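You operate a simulated robot arm through the tools that you are given. There is no shell and no other tool.

Carry out the task below with a simulated robot arm. There is one attempt and no reset: what you move stays moved.

TASK
Switch the stand off, cool the curler on the heat mat, then put it in its drawer.
Fine: shut the drawer again; drop nothing.

The check looks at the end state, three seconds after you hand in, the way a careful person would. Anything else that was tipped, shoved, dropped, spilled or broken makes it a failure.

THE ROBOT
A 7-joint arm with a two-finger gripper, fixed in place. Base frame: the origin is at the foot of the arm, x ahead of it, y to its left, z up; the work surface is at about z = 0.74. Lengths are in m, angles in degrees, forces in N, time in s.
With the tool pointing down near the work surface it reaches from about 0.32 to 0.72 m from the base axis. Its first joint turns from -66.0 to 66.0 degrees. Payload 2.45 kg.
The TCP is the grasp point between the finger pads, 0.026 m short of the fingertips. In the tool frame z runs along the fingers and y along their closing line. The gripper opens to 0.096 m. The gripper's body begins 0.069 m behind the TCP.
Orientation is told as [roll, pitch, yaw] about the base's x, y, z axes, in that order, counted from this pose: with the fingers straight down and closing along the base's y, the tool's x points along the base's -x, its y along +y and its z along -z.

THE INTERFACE
- The arm moves only by the tool step_arm. Its argument "targets" is a list of rows, each a list of 3 entries, a list of its own where there are three numbers: the opening, from 0 (shut) to 1 (fully open), then the shift along the tool's x, y, z in m, then the turn, a rotation vector about the tool's x, y, z in degrees. In form: [[claw, [x, y, z], [ax, ay, az]], ...]. A call has 1 to 20 rows; each row is the pose to reach, as a shift and turn from the pose commanded when the call began, along the tool's axes at that moment. Each row takes 0.2 s and may step no farther than 0.05 m and 8.6 degrees from the row before; otherwise, or with a gripper value out of range, the whole call is refused. Where a pose cannot be reached the arm comes as near as it can. A force on the tool above 40 N (or 10 N above the force at the start of the call, whichever is more), or a blocked arm, ends the call early, and 0.2 s more pass. The fingers move at their own pace and stop on an object; they squeeze with about 39 N. The grip force told is the motor's: it shows also when the fingers shut on nothing. Time passes only in rows, and 0.2 s behind the last, so rows that repeat a pose let the fingers close. The reply holds the time, the measured pose of the TCP, the force on the tool along the base axes, the opening and the grip force, in the units named above and with some noise, with the torque about the TCP (base axes, N m) and any sound that the robot's microphone picked up.
- Cameras (640 x 400 px; columns grow to the right, rows downward): "scene" is fixed at [0.144, -0.3835, 1.414]; the picture's right is [0.92, -0.40, 0.00], its down [-0.26, -0.60, -0.75] and it looks along [0.30, 0.69, -0.66] (base axes); focal length 364 px, centre (320, 200). "wrist" rides on the gripper at [0.082, 0.003, -0.098] in the tool frame; the picture's right is [-0.04, 1.00, 0.00], its down [-0.73, -0.03, -0.68] and it looks along [-0.68, -0.03, 0.73] (tool axes); focal length 256 px, centre (320, 200). There is no depth. A picture from a camera that has moved, and an enlarged one, comes with that camera's place and axes in the base frame and with its lens.
- camera(camera): a new picture of that camera. It takes no simulated time.
- close_up(camera, box): a new picture of the part [left, top, right, bottom] of that camera's present view, enlarged. It takes no simulated time.
- sign_off(): hands the job in; it is judged then, once.

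Nothing tells you positions but the pictures and the camera data. Unless the task says otherwise, let go and move clear before handing in.

The tools are called after "Request:" by a JSON object that holds its "method" and its "body". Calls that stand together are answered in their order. step_arm: Moves the arm, as the interface text tells. Its arguments: {"type":"object","properties":{"targets":{"type":"array"}},"required":["targets"]} The other tools are called the same way: camera (camera) takes a picture; close_up (camera, box) takes an enlarged picture of a part of a camera's view; sign_off () hands the job in.

At the start:

```text
clock: 0.0
tcp_pos: [0.3542, 0.3306, 1.0318]
ee_rot: [0.1, 0.1, 0.1]
ft_force: [0.0, -0.8, 0.6]
moment: [0.04, 0.0, -0.01]
grip_width: 0.0958
grasp_force: 0.1
```

scene: 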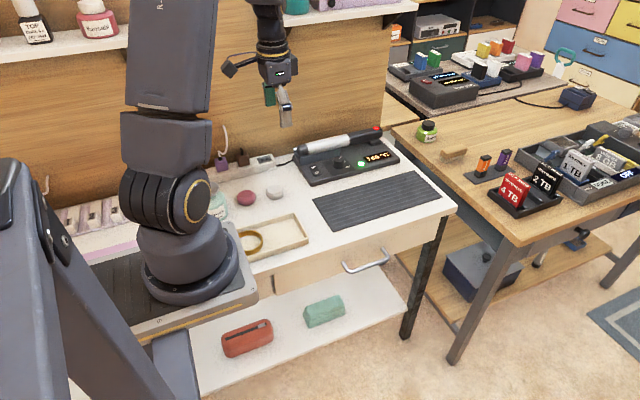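
wrist: 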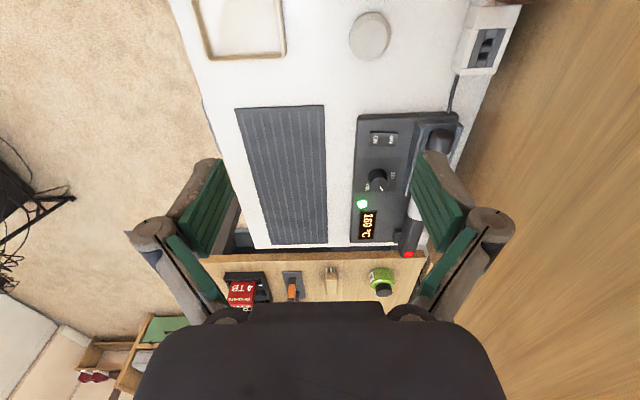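

I see a white table with a dark stand (curler lying on it, display 160 °C, green light), a dark ribbed mat in front of it, and a drawer with a metal handle under the table's front. First I take closer looks.

Request:
{"method": "close_up", "body": {"camera": "scene", "box": [200, 100, 480, 275]}}

Request:
{"method": "close_up", "body": {"camera": "wrist", "box": [320, 80, 540, 280]}}

Request:
{"method": "close_up", "body": {"camera": "scene", "box": [290, 120, 410, 195]}}

Request:
{"method": "close_up", "body": {"camera": "scene", "box": [200, 200, 440, 350]}}

```text
2.29 times, centred on (340, 188) of scene
camera zoom: at [0.144, -0.3835, 1.414], right [0.92, -0.4, 0.0], down [-0.26, -0.6, -0.75], along [0.3, 0.69, -0.66], focal length 833 px, centre (274, 229)
```

zoom: 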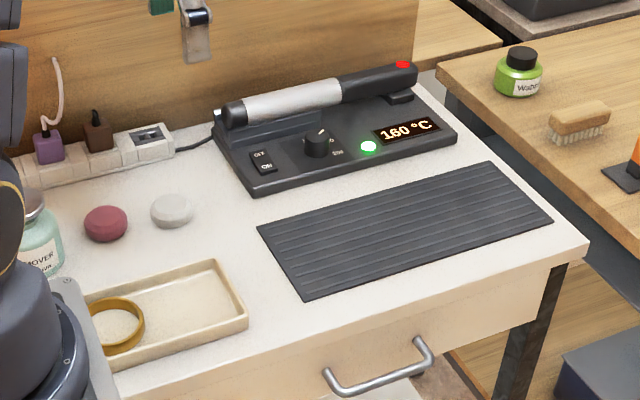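

```text
2.00 times, centred on (430, 180) of wrist
camera zoom: at [0.2749, 0.3353, 1.1292], right [0.04, 1.0, 0.0], down [0.73, -0.03, 0.68], along [0.68, -0.03, -0.73], focal length 512 px, centre (100, 240)
```

zoom: 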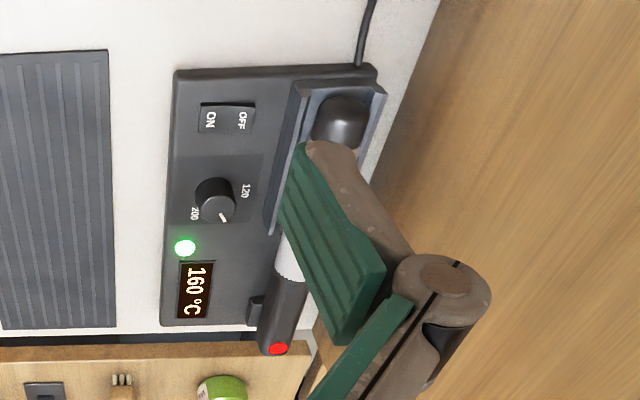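

```text
5.33 times, centred on (350, 158) of scene
camera zoom: at [0.144, -0.3835, 1.414], right [0.92, -0.4, 0.0], down [-0.26, -0.6, -0.75], along [0.3, 0.69, -0.66], focal length 1943 px, centre (160, 427)
```

zoom: 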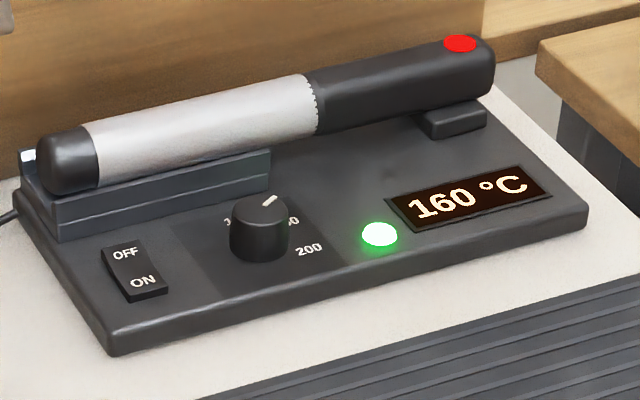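

```text
2.67 times, centred on (320, 275) of scene
camera zoom: at [0.144, -0.3835, 1.414], right [0.92, -0.4, 0.0], down [-0.26, -0.6, -0.75], along [0.3, 0.69, -0.66], focal length 972 px, centre (320, 0)
```

zoom: 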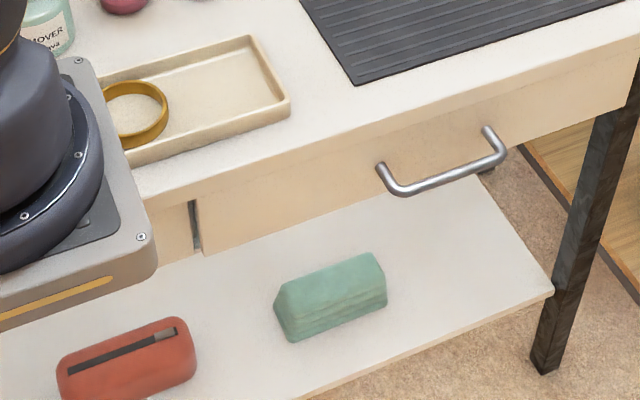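

The stand spans about x 0.456–0.757, y 0.387–0.54. Its rocker switch is near (0.485, 0.435, 0.763), OFF end toward the back. The mat is x 0.433–0.773, y 0.196–0.331, the curler lies along x at y≈0.507 with its handle at x>0.634, and the drawer handle is around (0.50, 0.112, 0.667). First I go above the switch with the fingers shut.

Request:
{"method": "step_arm", "body": {"targets": [[0, [-0.022, 0.018, 0.03], [0, 0, 0]], [0, [-0.044, 0.035, 0.06], [0, 0, 0]], [0, [-0.066, 0.053, 0.09], [0, 0, 0]], [0, [-0.088, 0.071, 0.12], [0, 0, 0]], [0, [-0.11, 0.089, 0.15], [0, 0, 0]], [0, [-0.131, 0.106, 0.17], [0, 0, 0]], [0, [-0.131, 0.106, 0.17], [0, 0, 0]]]}}

Request:
{"method": "camera", "body": {"camera": "wrist"}}

Request:
{"method": "camera", "body": {"camera": "scene"}}

```text
clock: 1.6
tcp_pos: [0.4853, 0.4365, 0.8577]
ee_rot: [0.0, 0.0, 0.0]
ft_force: [0.0, -0.1, -0.6]
moment: [-0.01, -0.03, 0.02]
grip_width: 0.0
grasp_force: 27.9
```

```text
taken
camera wrist: at [0.4059, 0.4407, 0.9566], right [0.04, 1.0, 0.0], down [0.73, -0.03, 0.68], along [0.68, -0.03, -0.73], focal length 256 px, centre (320, 200)
```

wrist: 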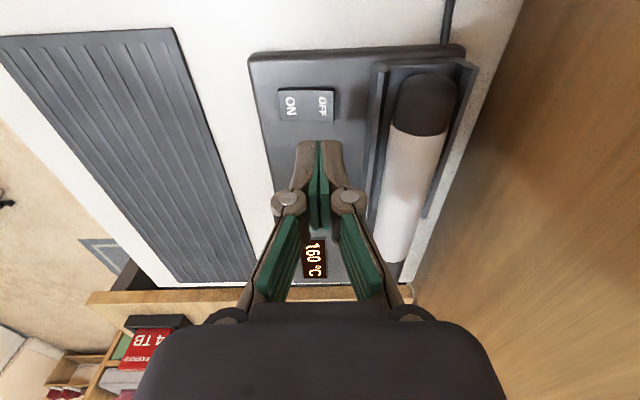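

```text
taken
```

scene: 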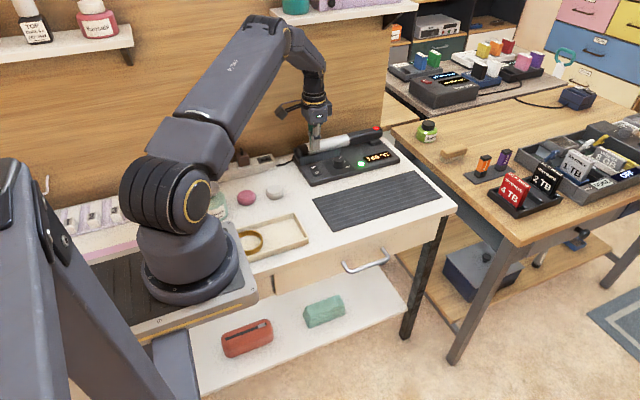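

The wrist view confirms the rocker at x≈0.486, y 0.405–0.447, with OFF at y≈0.440. I go down onto the OFF end in small steps.

Request:
{"method": "step_arm", "body": {"targets": [[0, [0, 0.004, 0.03], [0, 0, 0]], [0, [0, 0.004, 0.052], [0, 0, 0]], [0, [0, 0.004, 0.056], [0, 0, 0]], [0, [0, 0.004, 0.06], [0, 0, 0]], [0, [0, 0.004, 0.062], [0, 0, 0]], [0, [0, 0.004, 0.064], [0, 0, 0]]]}}

Request:
{"method": "close_up", "body": {"camera": "wrist", "box": [240, 20, 480, 300]}}

Request:
{"method": "close_up", "body": {"camera": "scene", "box": [290, 120, 410, 195]}}

```text
clock: 3.0
tcp_pos: [0.486, 0.4415, 0.7975]
ee_rot: [0.2, -0.1, 0.0]
ft_force: [-0.2, -0.3, -0.7]
moment: [-0.04, 0.03, -0.01]
grip_width: 0.0
grasp_force: 28.8
```

```text
1.43 times, centred on (360, 160) of wrist
camera zoom: at [0.4059, 0.4451, 0.8947], right [0.04, 1.0, 0.0], down [0.73, -0.03, 0.68], along [0.68, -0.03, -0.73], focal length 366 px, centre (263, 257)
```

zoom: 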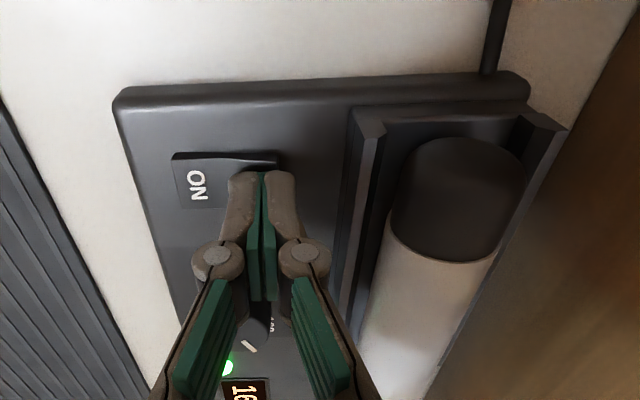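

```text
5.33 times, centred on (350, 158) of scene
camera zoom: at [0.144, -0.3835, 1.414], right [0.92, -0.4, 0.0], down [-0.26, -0.6, -0.75], along [0.3, 0.69, -0.66], focal length 1943 px, centre (160, 427)
```

zoom: 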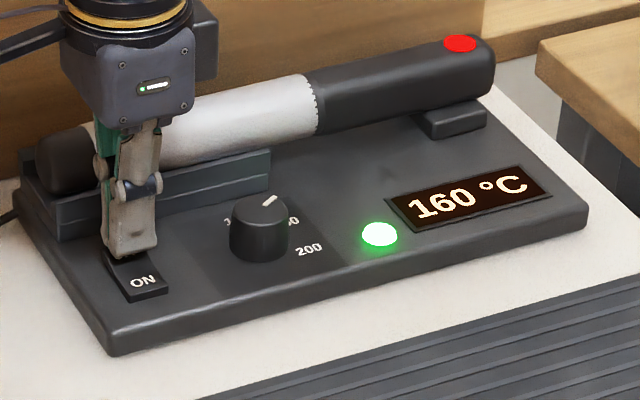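

The fingertips are just above the OFF end, and the cradle is clear. I keep pressing in 2 mm steps.

Request:
{"method": "step_arm", "body": {"targets": [[0, [0, 0, 0.002], [0, 0, 0]], [0, [0, 0, 0.004], [0, 0, 0]], [0, [0, 0, 0.006], [0, 0, 0]], [0, [0, 0, 0.008], [0, 0, 0]]]}}

Request:
{"method": "close_up", "body": {"camera": "scene", "box": [290, 120, 410, 195]}}

```text
clock: 4.0
tcp_pos: [0.4849, 0.441, 0.7917]
ee_rot: [0.2, 0.0, 0.0]
ft_force: [-8.8, -3.8, 21.8]
moment: [-0.27, 0.24, -0.06]
grip_width: 0.0
grasp_force: 29.1
```

```text
5.33 times, centred on (350, 158) of scene
camera zoom: at [0.1434, -0.3839, 1.4139], right [0.92, -0.4, 0.0], down [-0.26, -0.6, -0.75], along [0.3, 0.69, -0.66], focal length 1943 px, centre (160, 427)
```

zoom: 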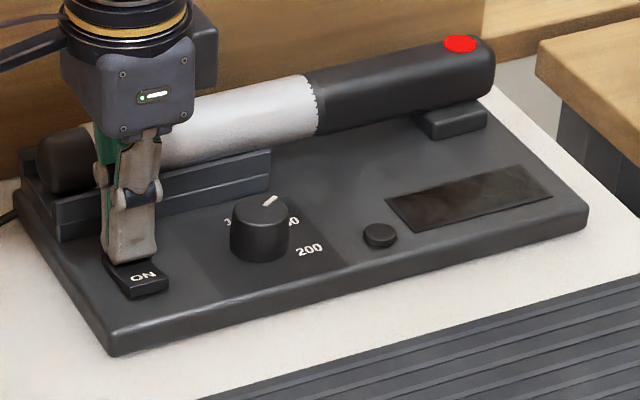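

The display and light are dark, so the stand is off; the red dot on the handle probably marks it as still hot. I lift away, move toward the handle and tilt the tool forward, because the handle is too far out for a straight-down tool.

Request:
{"method": "step_arm", "body": {"targets": [[0, [0, 0, -0.05], [0, 0, 0]], [0, [0, 0, -0.1], [0, 0, 0]], [0, [0, 0, -0.15], [0, 0, 0]], [0.3, [-0.03, 0.015, -0.16], [0, -8, 0]], [0.6, [-0.06, 0.03, -0.16], [0, -16, 0]], [0.6, [-0.09, 0.045, -0.16], [0, -24, 0]], [0.6, [-0.12, 0.06, -0.16], [0, -32, 0]], [0.6, [-0.15, 0.066, -0.16], [0, -38, 0]], [0.6, [-0.15, 0.066, -0.16], [0, -38, 0]]]}}

Request:
{"method": "camera", "body": {"camera": "wrist"}}

Request:
{"method": "camera", "body": {"camera": "scene"}}

```text
clock: 6.0
tcp_pos: [0.6219, 0.4949, 0.9532]
ee_rot: [0.3, -38.2, -0.1]
ft_force: [-0.1, 0.0, 0.4]
moment: [0.0, -0.02, 0.02]
grip_width: 0.0577
grasp_force: 0.1
out of reach, approached as far as the arm can: row 7, 8, 9
```

```text
taken
camera wrist: at [0.4996, 0.4982, 0.9787], right [0.03, 1.0, 0.03], down [0.16, -0.03, 0.99], along [0.99, -0.02, -0.16], focal length 256 px, centre (320, 200)
```

wrist: 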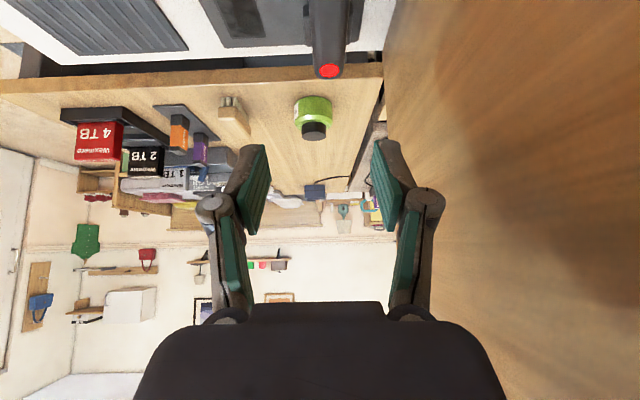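

```text
taken
```

scene: 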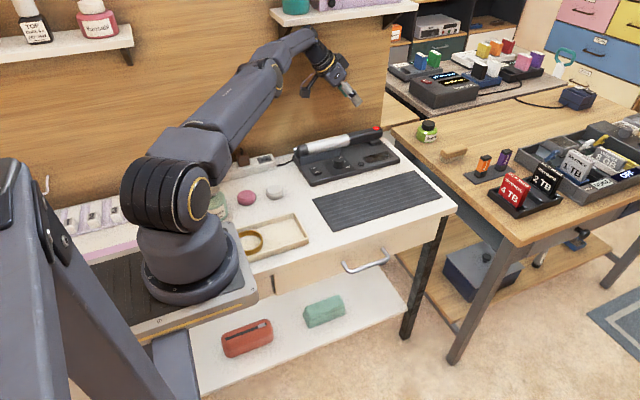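

The arm reaches (0.622, 0.495) with a 38° forward tilt at this height. Before choosing the grip I measure the curler's handle and the stand more closely.

Request:
{"method": "close_up", "body": {"camera": "scene", "box": [340, 120, 404, 160]}}

Request:
{"method": "close_up", "body": {"camera": "scene", "box": [288, 130, 352, 170]}}

Request:
{"method": "close_up", "body": {"camera": "wrist", "box": [180, 0, 400, 140]}}

```text
10.00 times, centred on (372, 140) of scene
camera zoom: at [0.144, -0.3834, 1.414], right [0.92, -0.4, 0.0], down [-0.26, -0.6, -0.75], along [0.3, 0.69, -0.66], focal length 3643 px, centre (-200, 800)
```

zoom: 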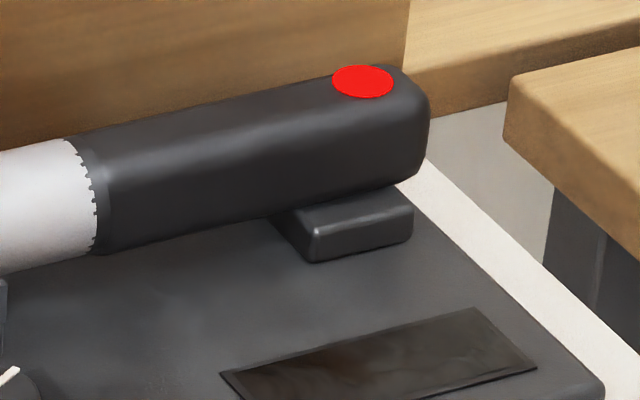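

```text
10.00 times, centred on (320, 150) of scene
camera zoom: at [0.144, -0.3834, 1.414], right [0.92, -0.4, 0.0], down [-0.26, -0.6, -0.75], along [0.3, 0.69, -0.66], focal length 3643 px, centre (320, 700)
```

zoom: 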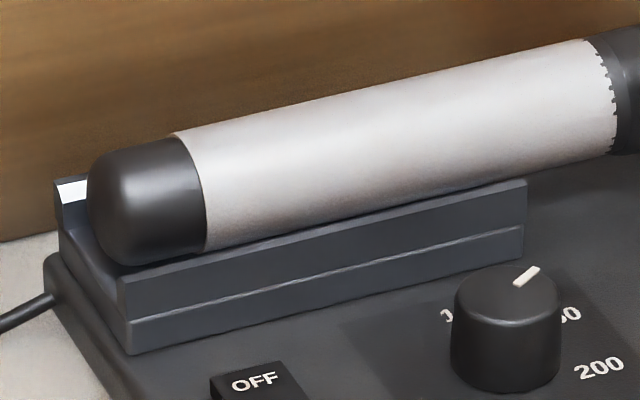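

```text
2.86 times, centred on (290, 70) of wrist
camera zoom: at [0.4996, 0.4982, 0.9787], right [0.03, 1.0, 0.03], down [0.16, -0.03, 0.99], along [0.99, -0.02, -0.16], focal length 731 px, centre (406, 571)
```

zoom: 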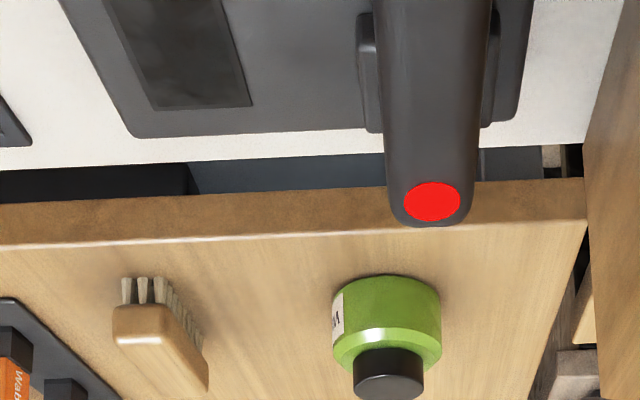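

The handle is about 0.037 m square at x 0.635–0.755, y 0.507, z 0.766–0.802, and rests on a low block at x 0.704–0.745. Tilting forward this way would bring the wrist camera down onto the barrel. I straighten up and try to turn the hand about, so the camera rides on the outer side.

Request:
{"method": "step_arm", "body": {"targets": [[0.6, [0.022, -0.019, -0.017], [0, 7.6, 0]], [0.6, [0.044, -0.038, -0.034], [0, 15.2, 0]], [0.6, [0.066, -0.057, -0.051], [0, 22.8, 0]], [0.6, [0.088, -0.076, -0.068], [0, 30.4, 0]], [0.6, [0.11, -0.095, -0.0865], [0, 38, 0]], [0.6, [0.11, -0.095, -0.0865], [0, 38, 0]]]}}

Request:
{"method": "close_up", "body": {"camera": "scene", "box": [220, 20, 400, 140]}}

```text
clock: 7.4
tcp_pos: [0.4837, 0.3966, 0.948]
ee_rot: [0.1, 0.0, -0.1]
ft_force: [0.7, 0.3, 0.4]
moment: [0.01, -0.02, -0.01]
grip_width: 0.0575
grasp_force: 0.0
```

```text
3.33 times, centred on (310, 80) of scene
camera zoom: at [0.1439, -0.3835, 1.414], right [0.92, -0.4, 0.0], down [-0.26, -0.6, -0.75], along [0.3, 0.69, -0.66], focal length 1214 px, centre (353, 600)
```

zoom: 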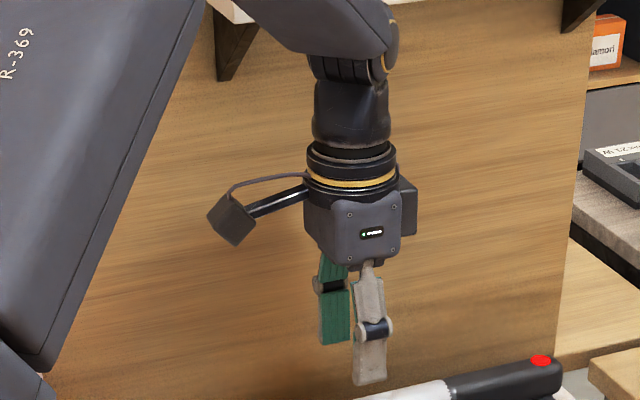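

The upright pose is fine here, with the camera box on the −x side and a small block on the +x side of the hand. Now I try turning the hand about its own axis.

Request:
{"method": "step_arm", "body": {"targets": [[0.6, [0, 0, 0], [0, 0, 8.5]], [0.6, [0, 0, 0], [0, 0, 17]], [0.6, [0, 0, 0], [0, 0, 25.5]], [0.6, [0, 0, 0], [0, 0, 34]], [0.6, [0, 0, 0], [0, 0, 42.5]], [0.6, [0, 0, 0], [0, 0, 51]], [0.6, [0, 0, 0], [0, 0, 59.5]], [0.6, [0, 0, 0], [0, 0, 68]], [0.6, [0, 0, 0], [0, 0, 76.5]], [0.6, [0, 0, 0], [0, 0, 85]], [0.6, [0, 0, 0], [0, 0, 90]]]}}

```text
clock: 9.8
tcp_pos: [0.4841, 0.396, 0.9488]
ee_rot: [-0.1, 0.0, -90.3]
ft_force: [0.9, 0.2, 0.1]
moment: [0.0, -0.01, 0.0]
grip_width: 0.0575
grasp_force: 0.0
```

The hand turned 90° without trouble, so I continue to 180°.

Request:
{"method": "step_arm", "body": {"targets": [[0.6, [0, 0, 0], [0, 0, 8.5]], [0.6, [0, 0, 0], [0, 0, 17]], [0.6, [0, 0, 0], [0, 0, 25.5]], [0.6, [0, 0, 0], [0, 0, 34]], [0.6, [0, 0, 0], [0, 0, 42.5]], [0.6, [0, 0, 0], [0, 0, 51]], [0.6, [0, 0, 0], [0, 0, 59.5]], [0.6, [0, 0, 0], [0, 0, 68]], [0.6, [0, 0, 0], [0, 0, 76.5]], [0.6, [0, 0, 0], [0, 0, 85]], [0.6, [0, 0, 0], [0, 0, 90]]]}}

Request:
{"method": "camera", "body": {"camera": "scene"}}

Request:
{"method": "camera", "body": {"camera": "wrist"}}

```text
clock: 12.2
tcp_pos: [0.5323, 0.2726, 0.8973]
ee_rot: [-2.2, -0.2, -178.1]
ft_force: [0.0, -0.4, 0.0]
moment: [0.03, 0.04, 0.01]
grip_width: 0.0574
grasp_force: 0.1
out of reach, approached as far as the arm can: row 7, 8, 9, 10, 11
```

```text
taken
```

scene: 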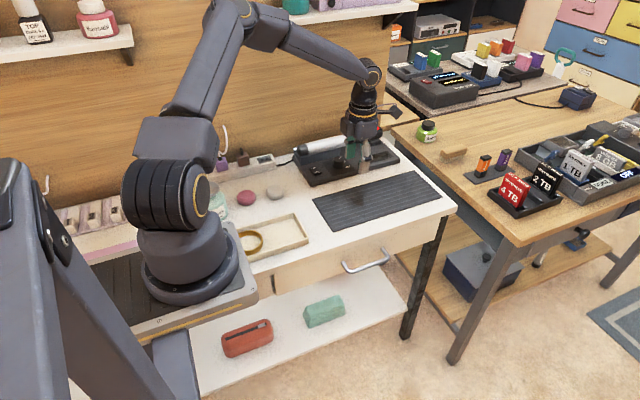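

```text
taken
camera wrist: at [0.6159, 0.2678, 0.9939], right [-0.01, -1.0, -0.04], down [-0.73, -0.02, 0.68], along [-0.68, 0.03, -0.73], focal length 256 px, centre (320, 200)
```

wrist: 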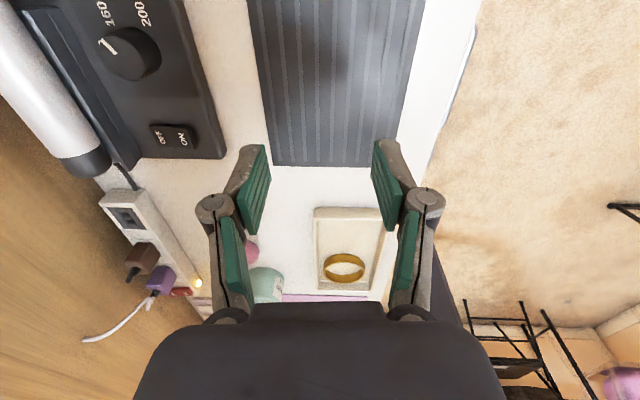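

Past about −146° the wrist ran out of joint range and the hand drifted, though it touched nothing. I turn back and will try the other way.

Request:
{"method": "step_arm", "body": {"targets": [[0.6, [0, 0, 0], [0, 0, -8.5]], [0.6, [0, 0, 0], [0, 0, -17]], [0.6, [0, 0, 0], [0, 0, -25.5]], [0.6, [0, 0, 0], [0, 0, -34]], [0.6, [0, 0, 0], [0, 0, -42.5]], [0.6, [0, 0, 0], [0, 0, -51]], [0.6, [0, 0, 0], [0, 0, -59.5]], [0.6, [0, 0, 0], [0, 0, -68]], [0.6, [0, 0, 0], [0, 0, -76.5]], [0.6, [0, 0, 0], [0, 0, -85]], [0.6, [0, 0, 0], [0, 0, -93.5]], [0.6, [0, 0, 0], [0, 0, -102]], [0.6, [0, 0, 0], [0, 0, -110.5]], [0.6, [0, 0, 0], [0, 0, -119]], [0.6, [0, 0, 0], [0, 0, -127.5]], [0.6, [0, 0, 0], [0, 0, -136]], [0.6, [0, 0, 0], [0, 0, -144.5]], [0.6, [0, 0, 0], [0, 0, -153]], [0.6, [0, 0, 0], [0, 0, -161.5]], [0.6, [0, 0, 0], [0, 0, -170]]]}}

```text
clock: 16.4
tcp_pos: [0.5283, 0.2697, 0.9014]
ee_rot: [2.1, 0.6, -7.8]
ft_force: [-0.1, 0.3, -0.3]
moment: [-0.01, -0.04, -0.01]
grip_width: 0.0575
grasp_force: 0.1
```

I'm back near yaw −8° at (0.528, 0.270, 0.901). I'll move to (0.484, 0.40, 0.95) and turn the positive way.

Request:
{"method": "step_arm", "body": {"targets": [[0.6, [0.016, 0.031, -0.011], [0, 0, -7.8]], [0.6, [0.031, 0.062, -0.022], [0, 0, -16]], [0.6, [0.047, 0.093, -0.033], [0, 0, -24.5]], [0.6, [0.062, 0.123, -0.045], [0, 0, -33]], [0.6, [0.062, 0.123, -0.045], [0, 0, -41.5]], [0.6, [0.062, 0.123, -0.045], [0, 0, -50]], [0.6, [0.062, 0.123, -0.045], [0, 0, -58.5]], [0.6, [0.062, 0.123, -0.045], [0, 0, -67]], [0.6, [0.062, 0.123, -0.045], [0, 0, -75.5]], [0.6, [0.062, 0.123, -0.045], [0, 0, -84]], [0.6, [0.062, 0.123, -0.045], [0, 0, -92.5]], [0.6, [0.062, 0.123, -0.045], [0, 0, -97.8]]]}}

```text
clock: 19.0
tcp_pos: [0.4843, 0.3967, 0.9496]
ee_rot: [0.4, -2.1, 89.8]
ft_force: [0.4, -0.6, -0.3]
moment: [0.02, 0.02, 0.04]
grip_width: 0.0574
grasp_force: 0.1
```

Yaw +90° is fine. I continue slowly toward +180°, in a few rows, to find the limit.

Request:
{"method": "step_arm", "body": {"targets": [[0.6, [0, 0, 0], [0, 0, -8.5]], [0.6, [0, 0, 0], [0, 0, -17]], [0.6, [0, 0, 0], [0, 0, -25.5]], [0.6, [0, 0, 0], [0, 0, -34]], [0.6, [0, 0, 0], [0, 0, -42.5]], [0.6, [0, 0, 0], [0, 0, -50]]]}}

```text
clock: 20.4
tcp_pos: [0.4842, 0.3992, 0.9503]
ee_rot: [-1.6, -1.7, 140.0]
ft_force: [0.1, -0.3, -0.3]
moment: [0.03, -0.01, -0.01]
grip_width: 0.0576
grasp_force: 0.1
```

Request:
{"method": "step_arm", "body": {"targets": [[0.6, [0, 0, 0], [0, 0, -8.5]], [0.6, [0, 0, 0], [0, 0, -17]], [0.6, [0, 0, 0], [0, 0, -25.5]], [0.6, [0, 0, 0], [0, 0, -34]], [0.6, [0, 0, 0], [0, 0, -40]]]}}

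Request:
{"method": "camera", "body": {"camera": "scene"}}

```text
clock: 21.6
tcp_pos: [0.4836, 0.3975, 0.9515]
ee_rot: [-2.2, -0.3, -180.0]
ft_force: [-0.7, 0.8, -0.2]
moment: [0.01, 0.0, 0.01]
grip_width: 0.0577
grasp_force: 0.0
```

```text
taken
```

scene: 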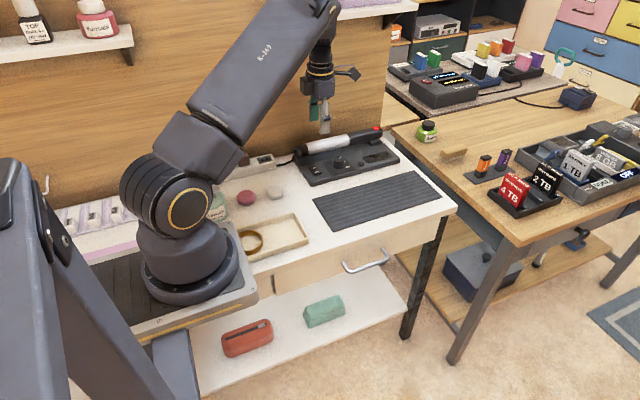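

The hand is now at yaw 180° with the camera on the outer side. I tilt it forward 42° while moving above the handle at about (0.65, 0.508, 0.872).

Request:
{"method": "step_arm", "body": {"targets": [[0.62, [0.02, -0.018, 0.008], [-0.4, 8, 0]], [0.62, [0.04, -0.036, 0.016], [-0.8, 16, 0]], [0.62, [0.07, -0.054, 0.03], [-1.2, 24, 0]], [0.62, [0.1, -0.075, 0.045], [-1.6, 32, 0]], [0.62, [0.135, -0.095, 0.062], [-2, 38, 0]], [0.62, [0.166, -0.11, 0.08], [-2.2, 42, 0]], [0.62, [0.166, -0.11, 0.08], [-2.2, 42, 0]]]}}

Request:
{"method": "camera", "body": {"camera": "scene"}}

Request:
{"method": "camera", "body": {"camera": "wrist"}}

```text
clock: 23.2
tcp_pos: [0.6405, 0.4757, 0.8752]
ee_rot: [-0.2, 41.7, 179.0]
ft_force: [0.0, -0.7, 0.4]
moment: [-0.01, 0.01, 0.04]
grip_width: 0.0596
grasp_force: 0.0
out of reach, approached as far as the arm can: row 5, 6, 7
```

```text
taken
```

scene: 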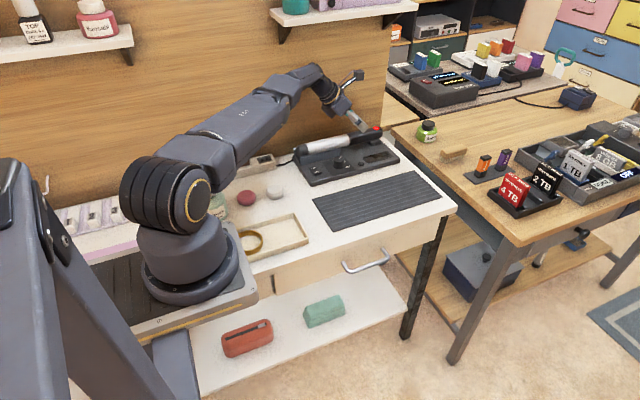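

```text
taken
camera wrist: at [0.6376, 0.4741, 1.0006], right [-0.05, -1.0, -0.03], down [-1.0, 0.05, 0.02], along [-0.02, 0.03, -1.0], focal length 256 px, centre (320, 200)
```

wrist: 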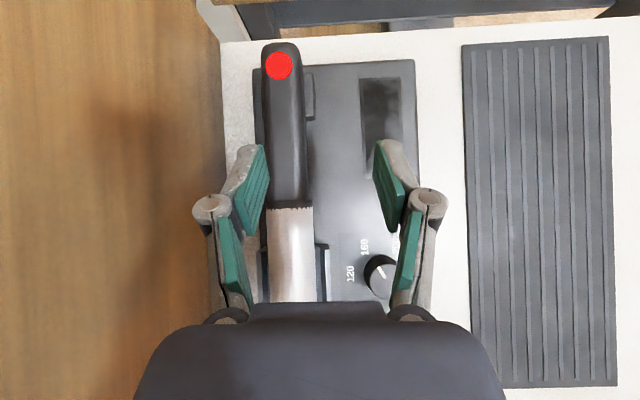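

The arm is stretched: it reached (0.64, 0.476, 0.875), about 3 cm short in y, and the wrist camera now looks straight down on the handle. Lower down the reach should grow, so I try while staying above the handle top.

Request:
{"method": "step_arm", "body": {"targets": [[0.62, [-0.008, -0.008, 0.016], [0, 0, 0]], [0.62, [-0.0158, -0.02, 0.0328], [0, 0, 0]], [0.62, [-0.0158, -0.032, 0.0328], [0, 0, 0]], [0.62, [-0.0158, -0.032, 0.0328], [0, 0, 0]]]}}

Request:
{"method": "camera", "body": {"camera": "wrist"}}

```text
clock: 24.2
tcp_pos: [0.6266, 0.4803, 0.8444]
ee_rot: [-0.2, 41.6, 178.9]
ft_force: [1.2, 0.2, 0.1]
moment: [-0.02, 0.01, 0.02]
grip_width: 0.0595
grasp_force: 0.0
out of reach, approached as far as the arm can: row 1, 2, 3, 4
```

```text
taken
camera wrist: at [0.6256, 0.4768, 0.9723], right [-0.05, -1.0, -0.03], down [-1.0, 0.05, 0.02], along [-0.02, 0.03, -1.0], focal length 256 px, centre (320, 200)
```

wrist: 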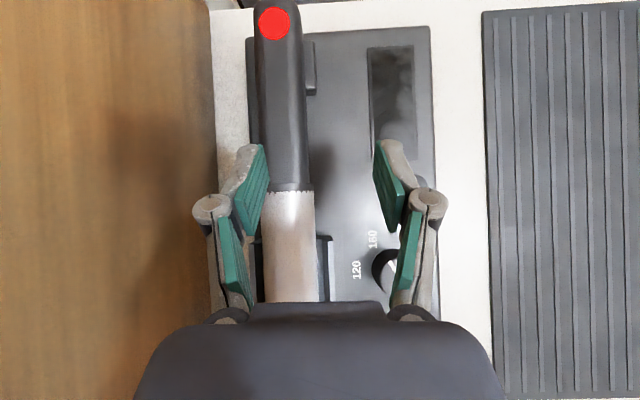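

At 42° forward tilt alone the handle stays about 4 cm out of reach. I back up and test how much an added sideways tilt (tool pointing to +y) gains, still above the curler.

Request:
{"method": "step_arm", "body": {"targets": [[0.62, [0.016, -0.006, 0], [6.1, 0, 5.2]], [0.62, [0.022, -0.012, 0], [12, 0, 10.4]], [0.62, [0.027, -0.02, 0], [18.6, 0, 15.0]], [0.62, [0.031, -0.0277, 0], [18.6, 0, 15.0]], [0.62, [0.031, -0.0277, 0], [18.6, 0, 15.0]]]}}

Request:
{"method": "camera", "body": {"camera": "wrist"}}

Request:
{"method": "camera", "body": {"camera": "scene"}}

```text
clock: 25.4
tcp_pos: [0.6653, 0.5189, 0.864]
ee_rot: [-31.1, 38.2, 159.6]
ft_force: [0.3, -0.6, -0.2]
moment: [0.0, 0.03, 0.02]
grip_width: 0.0594
grasp_force: 0.0
out of reach, approached as far as the arm can: row 1, 2, 3, 4
```

```text
taken
camera wrist: at [0.6595, 0.4644, 0.9783], right [-0.03, -0.9, -0.43], down [-1.0, 0.02, 0.01], along [0.0, 0.43, -0.9], focal length 256 px, centre (320, 200)
```

wrist: 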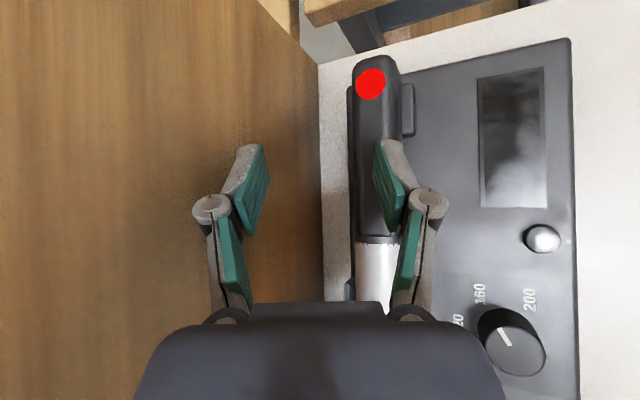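

```text
taken
```

scene: 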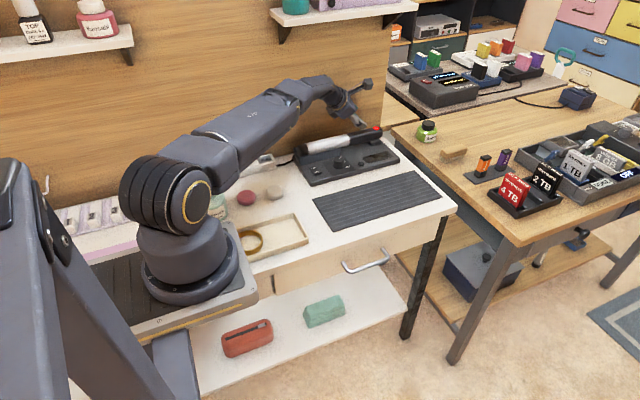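

With about 24° of sideways tilt the hand does reach past the handle at (0.665, 0.519, 0.864). I ease the side tilt to about 21° and hover lined up with the handle just past the barrel joint.

Request:
{"method": "step_arm", "body": {"targets": [[0.62, [-0.017, 0.0183, -0.016], [-1.1, 0, -1.0]], [0.62, [-0.0338, 0.0366, -0.0323], [-2.2, 0, -2.0]], [0.62, [-0.0338, 0.0366, -0.0323], [-2.2, 0, -2.0]]]}}

Request:
{"method": "camera", "body": {"camera": "wrist"}}

```text
clock: 26.2
tcp_pos: [0.607, 0.4715, 0.852]
ee_rot: [-27.3, 38.6, 162.4]
ft_force: [-0.4, -0.6, 0.4]
moment: [0.0, 0.02, 0.02]
grip_width: 0.0595
grasp_force: 0.1
```

```text
taken
camera wrist: at [0.6041, 0.4238, 0.97], right [-0.02, -0.92, -0.38], down [-1.0, 0.02, 0.02], along [-0.02, 0.38, -0.92], focal length 256 px, centre (320, 200)
```

wrist: 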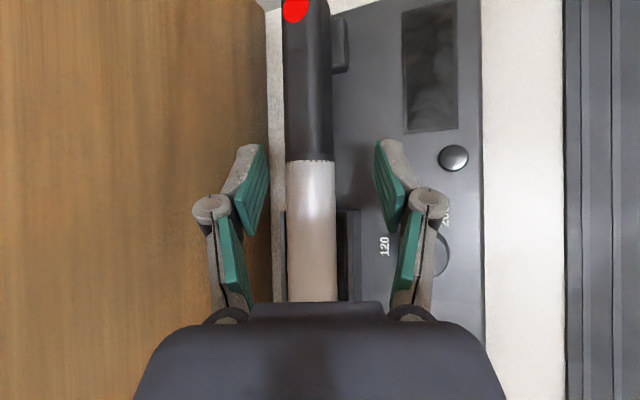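

I'm at (0.607, 0.4715, 0.852), and the view puts the handle axis at y≈0.508 with the barrel joint at x≈0.632. Next I line up along the tool axis, about 4.5 cm short of the grip point.

Request:
{"method": "step_arm", "body": {"targets": [[0.62, [-0.0087, -0.0091, 0.01], [0, 0, 0]], [0.6, [-0.0173, -0.0091, 0.025], [0, 0, 0]], [0.57, [-0.0173, -0.0091, 0.0419], [0, 0, 0]], [0.57, [-0.0173, -0.0091, 0.0419], [0, 0, 0]]]}}

Request:
{"method": "camera", "body": {"camera": "wrist"}}

Request:
{"method": "close_up", "body": {"camera": "scene", "box": [300, 80, 420, 180]}}

```text
clock: 27.2
tcp_pos: [0.6227, 0.4954, 0.8171]
ee_rot: [-27.4, 38.6, 162.4]
ft_force: [-1.0, 0.2, -1.4]
moment: [0.04, 0.02, -0.03]
grip_width: 0.0547
grasp_force: 0.0
```

```text
taken
camera wrist: at [0.6201, 0.447, 0.9329], right [-0.02, -0.92, -0.38], down [-1.0, 0.02, 0.02], along [-0.02, 0.38, -0.92], focal length 256 px, centre (320, 200)
```

wrist: 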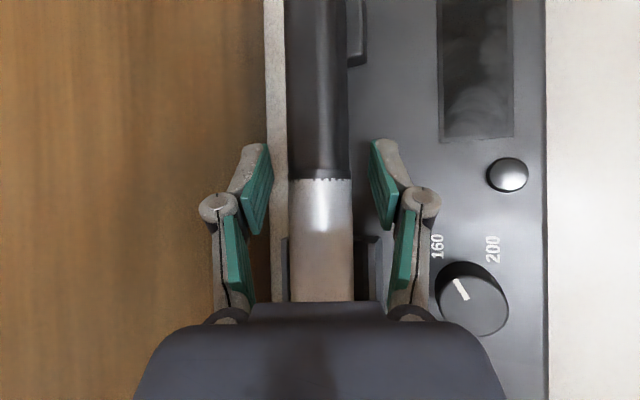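

```text
4.00 times, centred on (360, 130) of scene
camera zoom: at [0.144, -0.3835, 1.414], right [0.92, -0.4, 0.0], down [-0.26, -0.6, -0.75], along [0.3, 0.69, -0.66], focal length 1457 px, centre (160, 480)
```

zoom: 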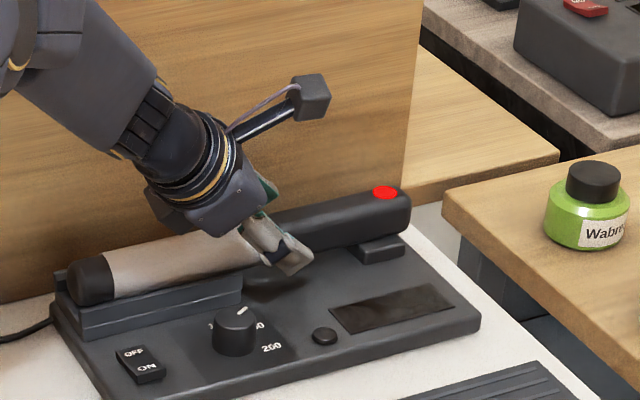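

The handle is centred between the fingers and the hand is clear of the barrel. I go down the last 2.7 cm along the tool axis in small steps.

Request:
{"method": "step_arm", "body": {"targets": [[0.56, [0, 0, 0.007], [0, 0, 0]], [0.56, [0, 0, 0.014], [0, 0, 0]], [0.55, [0, 0, 0.019], [0, 0, 0]], [0.55, [0, 0, 0.023], [0, 0, 0]], [0.55, [0, 0, 0.025], [0, 0, 0]]]}}

Request:
{"method": "close_up", "body": {"camera": "wrist", "box": [180, 60, 500, 300]}}

Request:
{"method": "close_up", "body": {"camera": "scene", "box": [330, 120, 400, 165]}}

```text
clock: 28.4
tcp_pos: [0.6375, 0.5019, 0.7997]
ee_rot: [-27.5, 38.7, 162.4]
ft_force: [0.5, 1.0, 1.1]
moment: [0.01, -0.01, 0.01]
grip_width: 0.053
grasp_force: 0.0
```

```text
1.67 times, centred on (340, 180) of wrist
camera zoom: at [0.6347, 0.4533, 0.9165], right [-0.03, -0.92, -0.38], down [-1.0, 0.02, 0.02], along [-0.02, 0.38, -0.92], focal length 427 px, centre (287, 233)
```

zoom: 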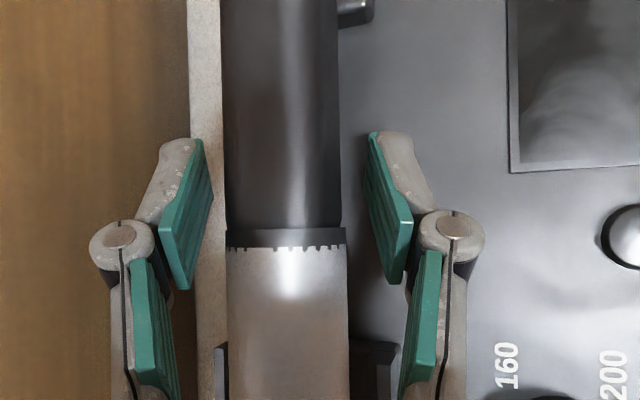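

```text
8.89 times, centred on (365, 142) of scene
camera zoom: at [0.144, -0.3835, 1.414], right [0.92, -0.4, 0.0], down [-0.26, -0.6, -0.75], along [0.3, 0.69, -0.66], focal length 3238 px, centre (-80, 711)
```

zoom: 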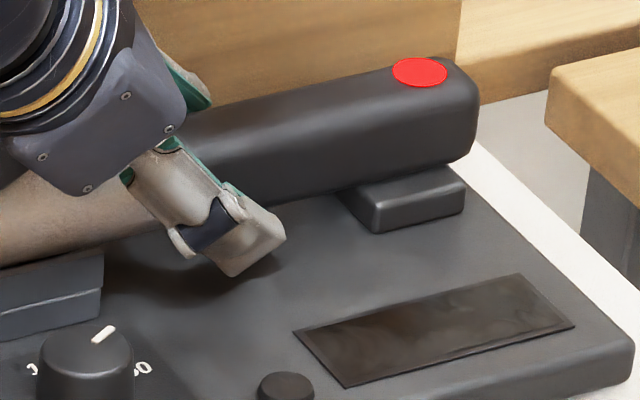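

The fingers straddle the handle just beyond the barrel joint with no contact yet. I close them.

Request:
{"method": "step_arm", "body": {"targets": [[0.45, [0, 0, 0], [0, 0, 0]], [0.3, [0, 0, 0], [0, 0, 0]], [0.1, [0, 0, 0], [0, 0, 0]], [0, [0, 0, 0], [0, 0, 0]]]}}

Request:
{"method": "close_up", "body": {"camera": "wrist", "box": [180, 60, 500, 300]}}

Request:
{"method": "close_up", "body": {"camera": "scene", "box": [300, 80, 420, 180]}}

```text
clock: 29.4
tcp_pos: [0.6377, 0.5015, 0.7985]
ee_rot: [-27.3, 38.5, 162.5]
ft_force: [0.0, -0.5, 0.3]
moment: [-0.07, -0.31, -0.02]
grip_width: 0.0352
grasp_force: 38.5
```

```text
1.67 times, centred on (340, 180) of wrist
camera zoom: at [0.6346, 0.4533, 0.9164], right [-0.02, -0.92, -0.38], down [-1.0, 0.02, 0.02], along [-0.02, 0.38, -0.92], focal length 427 px, centre (287, 233)
```

zoom: 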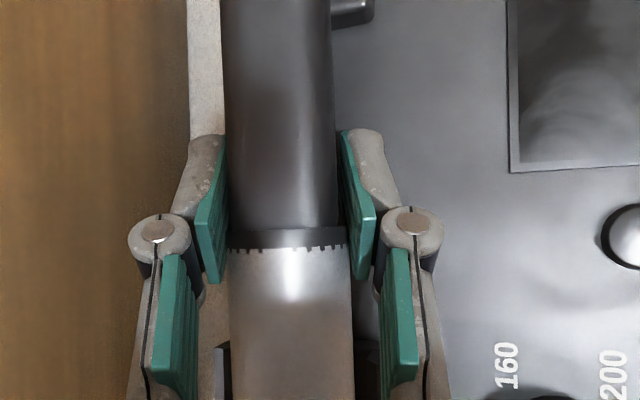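

```text
4.00 times, centred on (360, 130) of scene
camera zoom: at [0.144, -0.3835, 1.414], right [0.92, -0.4, 0.0], down [-0.26, -0.6, -0.75], along [0.3, 0.69, -0.66], focal length 1457 px, centre (160, 480)
```

zoom: 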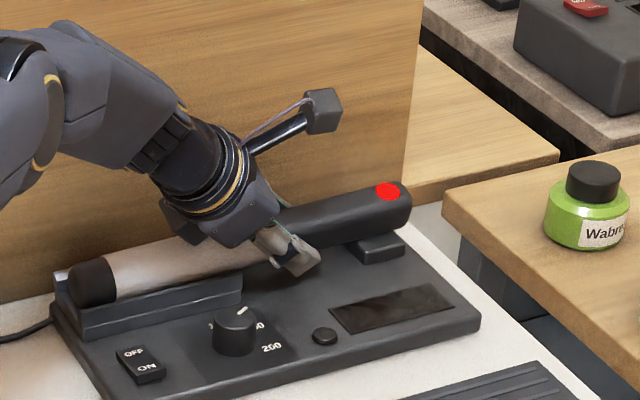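

The handle is gripped (width 0.035 m, full squeeze). I lift it straight up 5 cm, slowly.

Request:
{"method": "step_arm", "body": {"targets": [[0, [0.0062, -0.0036, -0.0069], [0, 0, 0]], [0, [0.0125, -0.0072, -0.0139], [0, 0, 0]], [0, [0.0187, -0.0107, -0.0208], [0, 0, 0]], [0, [0.025, -0.0143, -0.0278], [0, 0, 0]], [0, [0.0312, -0.0179, -0.0347], [0, 0, 0]]]}}

Request:
{"method": "camera", "body": {"camera": "scene"}}

Request:
{"method": "camera", "body": {"camera": "wrist"}}

```text
clock: 30.6
tcp_pos: [0.6365, 0.5028, 0.8501]
ee_rot: [-27.3, 38.5, 162.5]
ft_force: [0.3, -0.2, -3.7]
moment: [-0.02, -0.09, -0.02]
grip_width: 0.0353
grasp_force: 38.9
```

```text
taken
```

scene: 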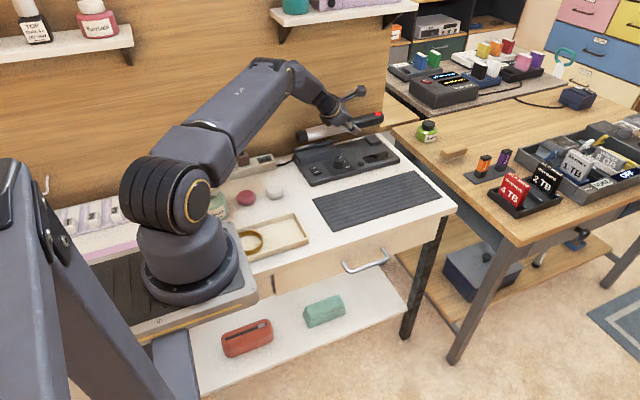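

```text
taken
camera wrist: at [0.6336, 0.4544, 0.9668], right [-0.03, -0.92, -0.38], down [-1.0, 0.02, 0.03], along [-0.02, 0.38, -0.92], focal length 256 px, centre (320, 200)
```

wrist: 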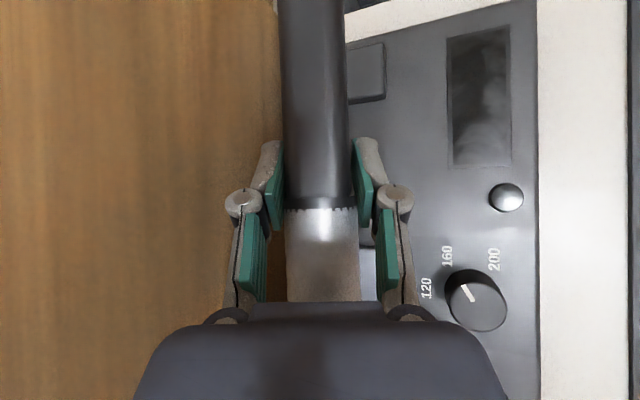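

The curler is up and level. I carry it toward the mat along −y at constant height, rolling the side tilt back out on the way, in short calls.

Request:
{"method": "step_arm", "body": {"targets": [[0, [0.014, 0.02, -0.018], [0, 0, 0]], [0, [0.025, 0.05, -0.027], [-3, 0, -2.7]], [0, [0.0344, 0.0873, -0.0377], [-6, 0, -5.35]], [0, [0.0344, 0.0873, -0.0377], [-6, 0, -5.35]]]}}

Request:
{"method": "camera", "body": {"camera": "scene"}}

```text
clock: 31.6
tcp_pos: [0.641, 0.4015, 0.8666]
ee_rot: [-17.2, 40.6, 169.0]
ft_force: [-0.5, -0.3, -3.5]
moment: [-0.01, -0.08, 0.0]
grip_width: 0.0349
grasp_force: 38.7
```

```text
taken
```

scene: 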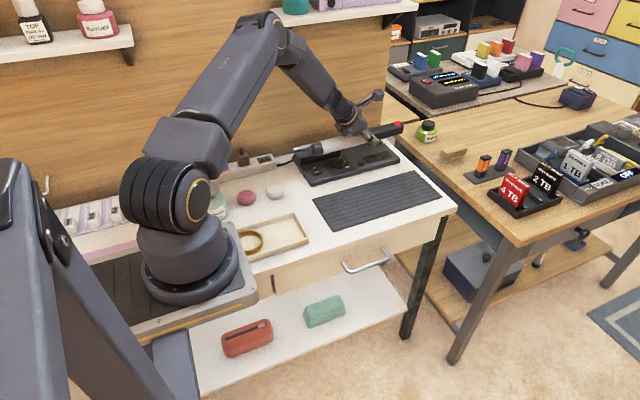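

The curler passed the stand cleanly. I bring it over the mat, TCP at (0.638, 0.263, 0.845), with the side tilt fully out.

Request:
{"method": "step_arm", "body": {"targets": [[0, [0.0014, 0.035, -0.0026], [-2.5, 0, -2.2]], [0, [0.0028, 0.07, -0.0053], [-5, 0, -4.5]], [0, [0.0042, 0.105, -0.008], [-7.5, 0, -6.7]], [0, [0.0056, 0.1394, -0.0106], [-9.9, 0, -8.9]], [0, [0.0056, 0.1394, -0.0106], [-9.9, 0, -8.9]]]}}

Request:
{"method": "camera", "body": {"camera": "scene"}}

Request:
{"method": "camera", "body": {"camera": "wrist"}}

Request:
{"method": "close_up", "body": {"camera": "scene", "box": [280, 100, 470, 230]}}

```text
clock: 32.8
tcp_pos: [0.6396, 0.2619, 0.8497]
ee_rot: [0.4, 41.8, -179.4]
ft_force: [-0.3, -0.2, -3.2]
moment: [0.02, -0.13, 0.02]
grip_width: 0.0349
grasp_force: 38.6
```

```text
taken
```

scene: 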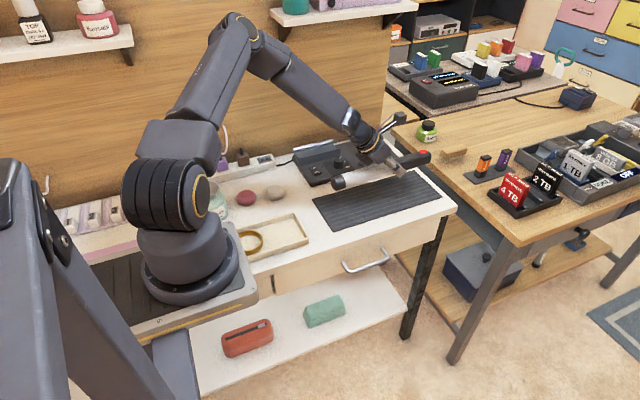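

```text
taken
camera wrist: at [0.6353, 0.26, 0.9764], right [-0.02, -1.0, -0.02], down [-1.0, 0.02, 0.02], along [-0.01, 0.02, -1.0], focal length 256 px, centre (320, 200)
```

wrist: 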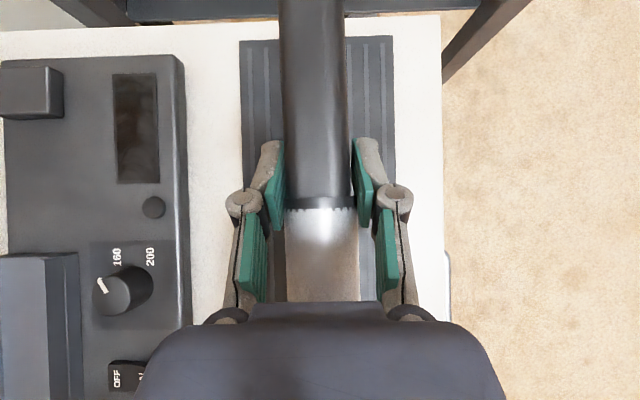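

```text
3.08 times, centred on (375, 165) of scene
camera zoom: at [0.144, -0.3835, 1.414], right [0.92, -0.4, 0.0], down [-0.26, -0.6, -0.75], along [0.3, 0.69, -0.66], focal length 1121 px, centre (151, 308)
```

zoom: 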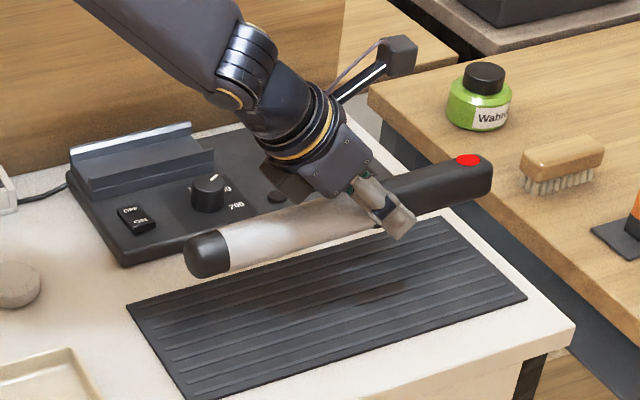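

The curler hangs level above the mat, centred over it. I lower it gently until it touches.

Request:
{"method": "step_arm", "body": {"targets": [[0, [-0.0133, 0, 0.0149], [0, 0, 0]], [0, [-0.0267, 0, 0.0298], [0, 0, 0]], [0, [-0.036, 0, 0.0403], [0, 0, 0]], [0, [-0.04, 0, 0.0447], [0, 0, 0]], [0, [-0.042, 0, 0.047], [0, 0, 0]], [0, [-0.042, 0, 0.047], [0, 0, 0]]]}}

Request:
{"method": "close_up", "body": {"camera": "scene", "box": [300, 120, 460, 230]}}

```text
clock: 34.2
tcp_pos: [0.6373, 0.264, 0.7846]
ee_rot: [0.5, 41.9, -179.4]
ft_force: [0.1, -0.6, -3.8]
moment: [0.01, -0.07, -0.03]
grip_width: 0.035
grasp_force: 39.3
```

```text
3.64 times, centred on (380, 175) of scene
camera zoom: at [0.144, -0.3834, 1.414], right [0.92, -0.4, 0.0], down [-0.26, -0.6, -0.75], along [0.3, 0.69, -0.66], focal length 1325 px, centre (102, 291)
```

zoom: 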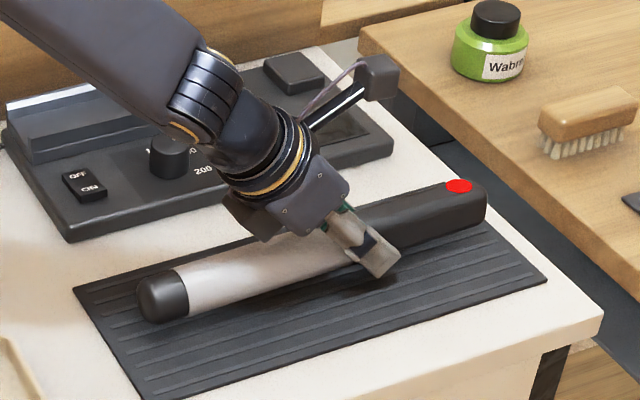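

It is within about a centimetre of the mat. I continue in 1.5 mm steps, watching the force.

Request:
{"method": "step_arm", "body": {"targets": [[0, [-0.001, 0, 0.0011], [0, 0, 0]], [0, [-0.002, 0, 0.0022], [0, 0, 0]], [0, [-0.003, 0, 0.0034], [0, 0, 0]], [0, [-0.003, 0, 0.0034], [0, 0, 0]]]}}

```text
clock: 35.2
tcp_pos: [0.6364, 0.2646, 0.7789]
ee_rot: [0.5, 41.9, -179.4]
ft_force: [0.3, -0.8, -2.8]
moment: [-0.01, -0.13, 0.01]
grip_width: 0.035
grasp_force: 39.0
```

Request:
{"method": "step_arm", "body": {"targets": [[0, [-0.0007, 0, 0.0008], [0, 0, 0]], [0, [-0.0014, 0, 0.0016], [0, 0, 0]], [0, [-0.0014, 0, 0.0016], [0, 0, 0]]]}}

Request:
{"method": "close_up", "body": {"camera": "scene", "box": [300, 140, 440, 220]}}

```text
clock: 36.0
tcp_pos: [0.6369, 0.2638, 0.7759]
ee_rot: [0.5, 41.9, -179.4]
ft_force: [0.1, -0.1, -3.3]
moment: [-0.01, -0.08, -0.01]
grip_width: 0.0348
grasp_force: 39.0
```

```text
4.57 times, centred on (370, 180) of scene
camera zoom: at [0.144, -0.3834, 1.414], right [0.92, -0.4, 0.0], down [-0.26, -0.6, -0.75], along [0.3, 0.69, -0.66], focal length 1665 px, centre (91, 291)
```

zoom: 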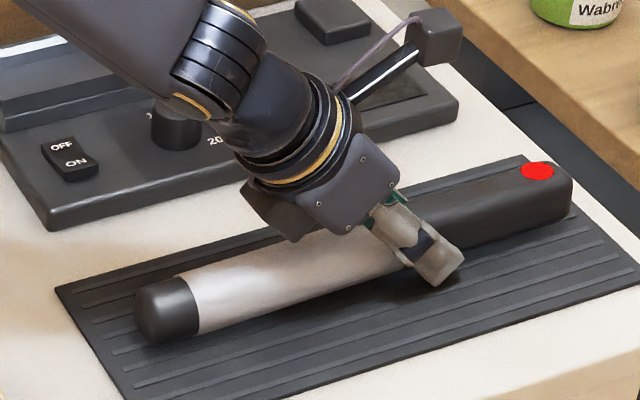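

No contact yet, so I go on 1 mm at a time.

Request:
{"method": "step_arm", "body": {"targets": [[0, [-0.0007, 0, 0.0008], [0, 0, 0]], [0, [-0.0013, 0, 0.0015], [0, 0, 0]], [0, [-0.0013, 0, 0.0015], [0, 0, 0]]]}}

```text
clock: 36.8
tcp_pos: [0.6366, 0.2635, 0.7741]
ee_rot: [0.4, 41.9, -179.5]
ft_force: [0.2, 0.2, -3.2]
moment: [-0.01, -0.11, -0.02]
grip_width: 0.0347
grasp_force: 39.1
```

Request:
{"method": "step_arm", "body": {"targets": [[0, [-0.0007, 0, 0.0008], [0, 0, 0]], [0, [-0.0013, 0, 0.0015], [0, 0, 0]], [0, [-0.0013, 0, 0.0015], [0, 0, 0]]]}}

Request:
{"method": "close_up", "body": {"camera": "scene", "box": [380, 140, 436, 175]}}

Request:
{"method": "close_up", "body": {"camera": "scene", "box": [318, 180, 374, 215]}}

```text
clock: 37.6
tcp_pos: [0.6376, 0.2633, 0.7731]
ee_rot: [0.4, 41.9, -179.4]
ft_force: [0.4, -0.2, -3.3]
moment: [-0.02, -0.11, -0.01]
grip_width: 0.0349
grasp_force: 38.3
```

```text
11.43 times, centred on (408, 158) of scene
camera zoom: at [0.144, -0.3834, 1.414], right [0.92, -0.4, 0.0], down [-0.26, -0.6, -0.75], along [0.3, 0.69, -0.66], focal length 4164 px, centre (-686, 686)
```

zoom: 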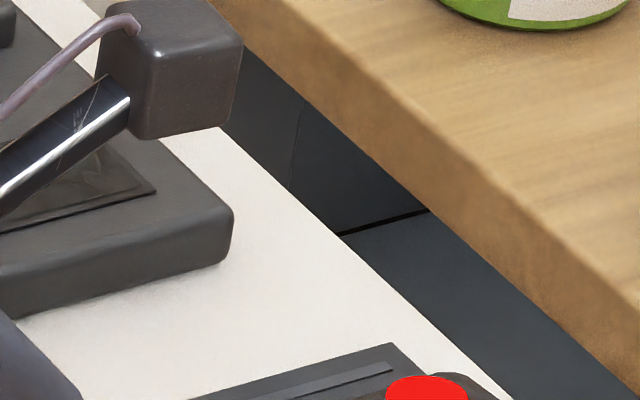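

```text
11.43 times, centred on (346, 198) of scene
camera zoom: at [0.144, -0.3834, 1.414], right [0.92, -0.4, 0.0], down [-0.26, -0.6, -0.75], along [0.3, 0.69, -0.66], focal length 4164 px, centre (23, 229)
```

zoom: 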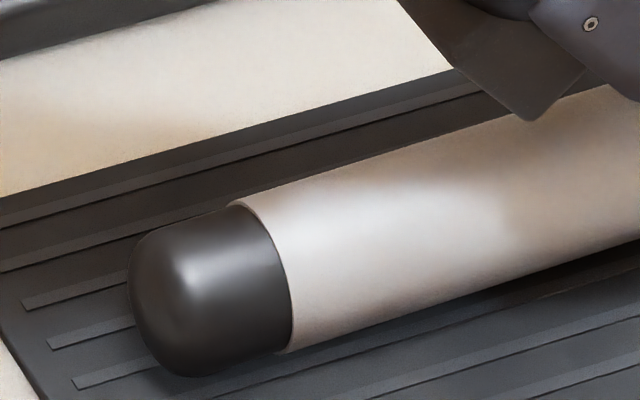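

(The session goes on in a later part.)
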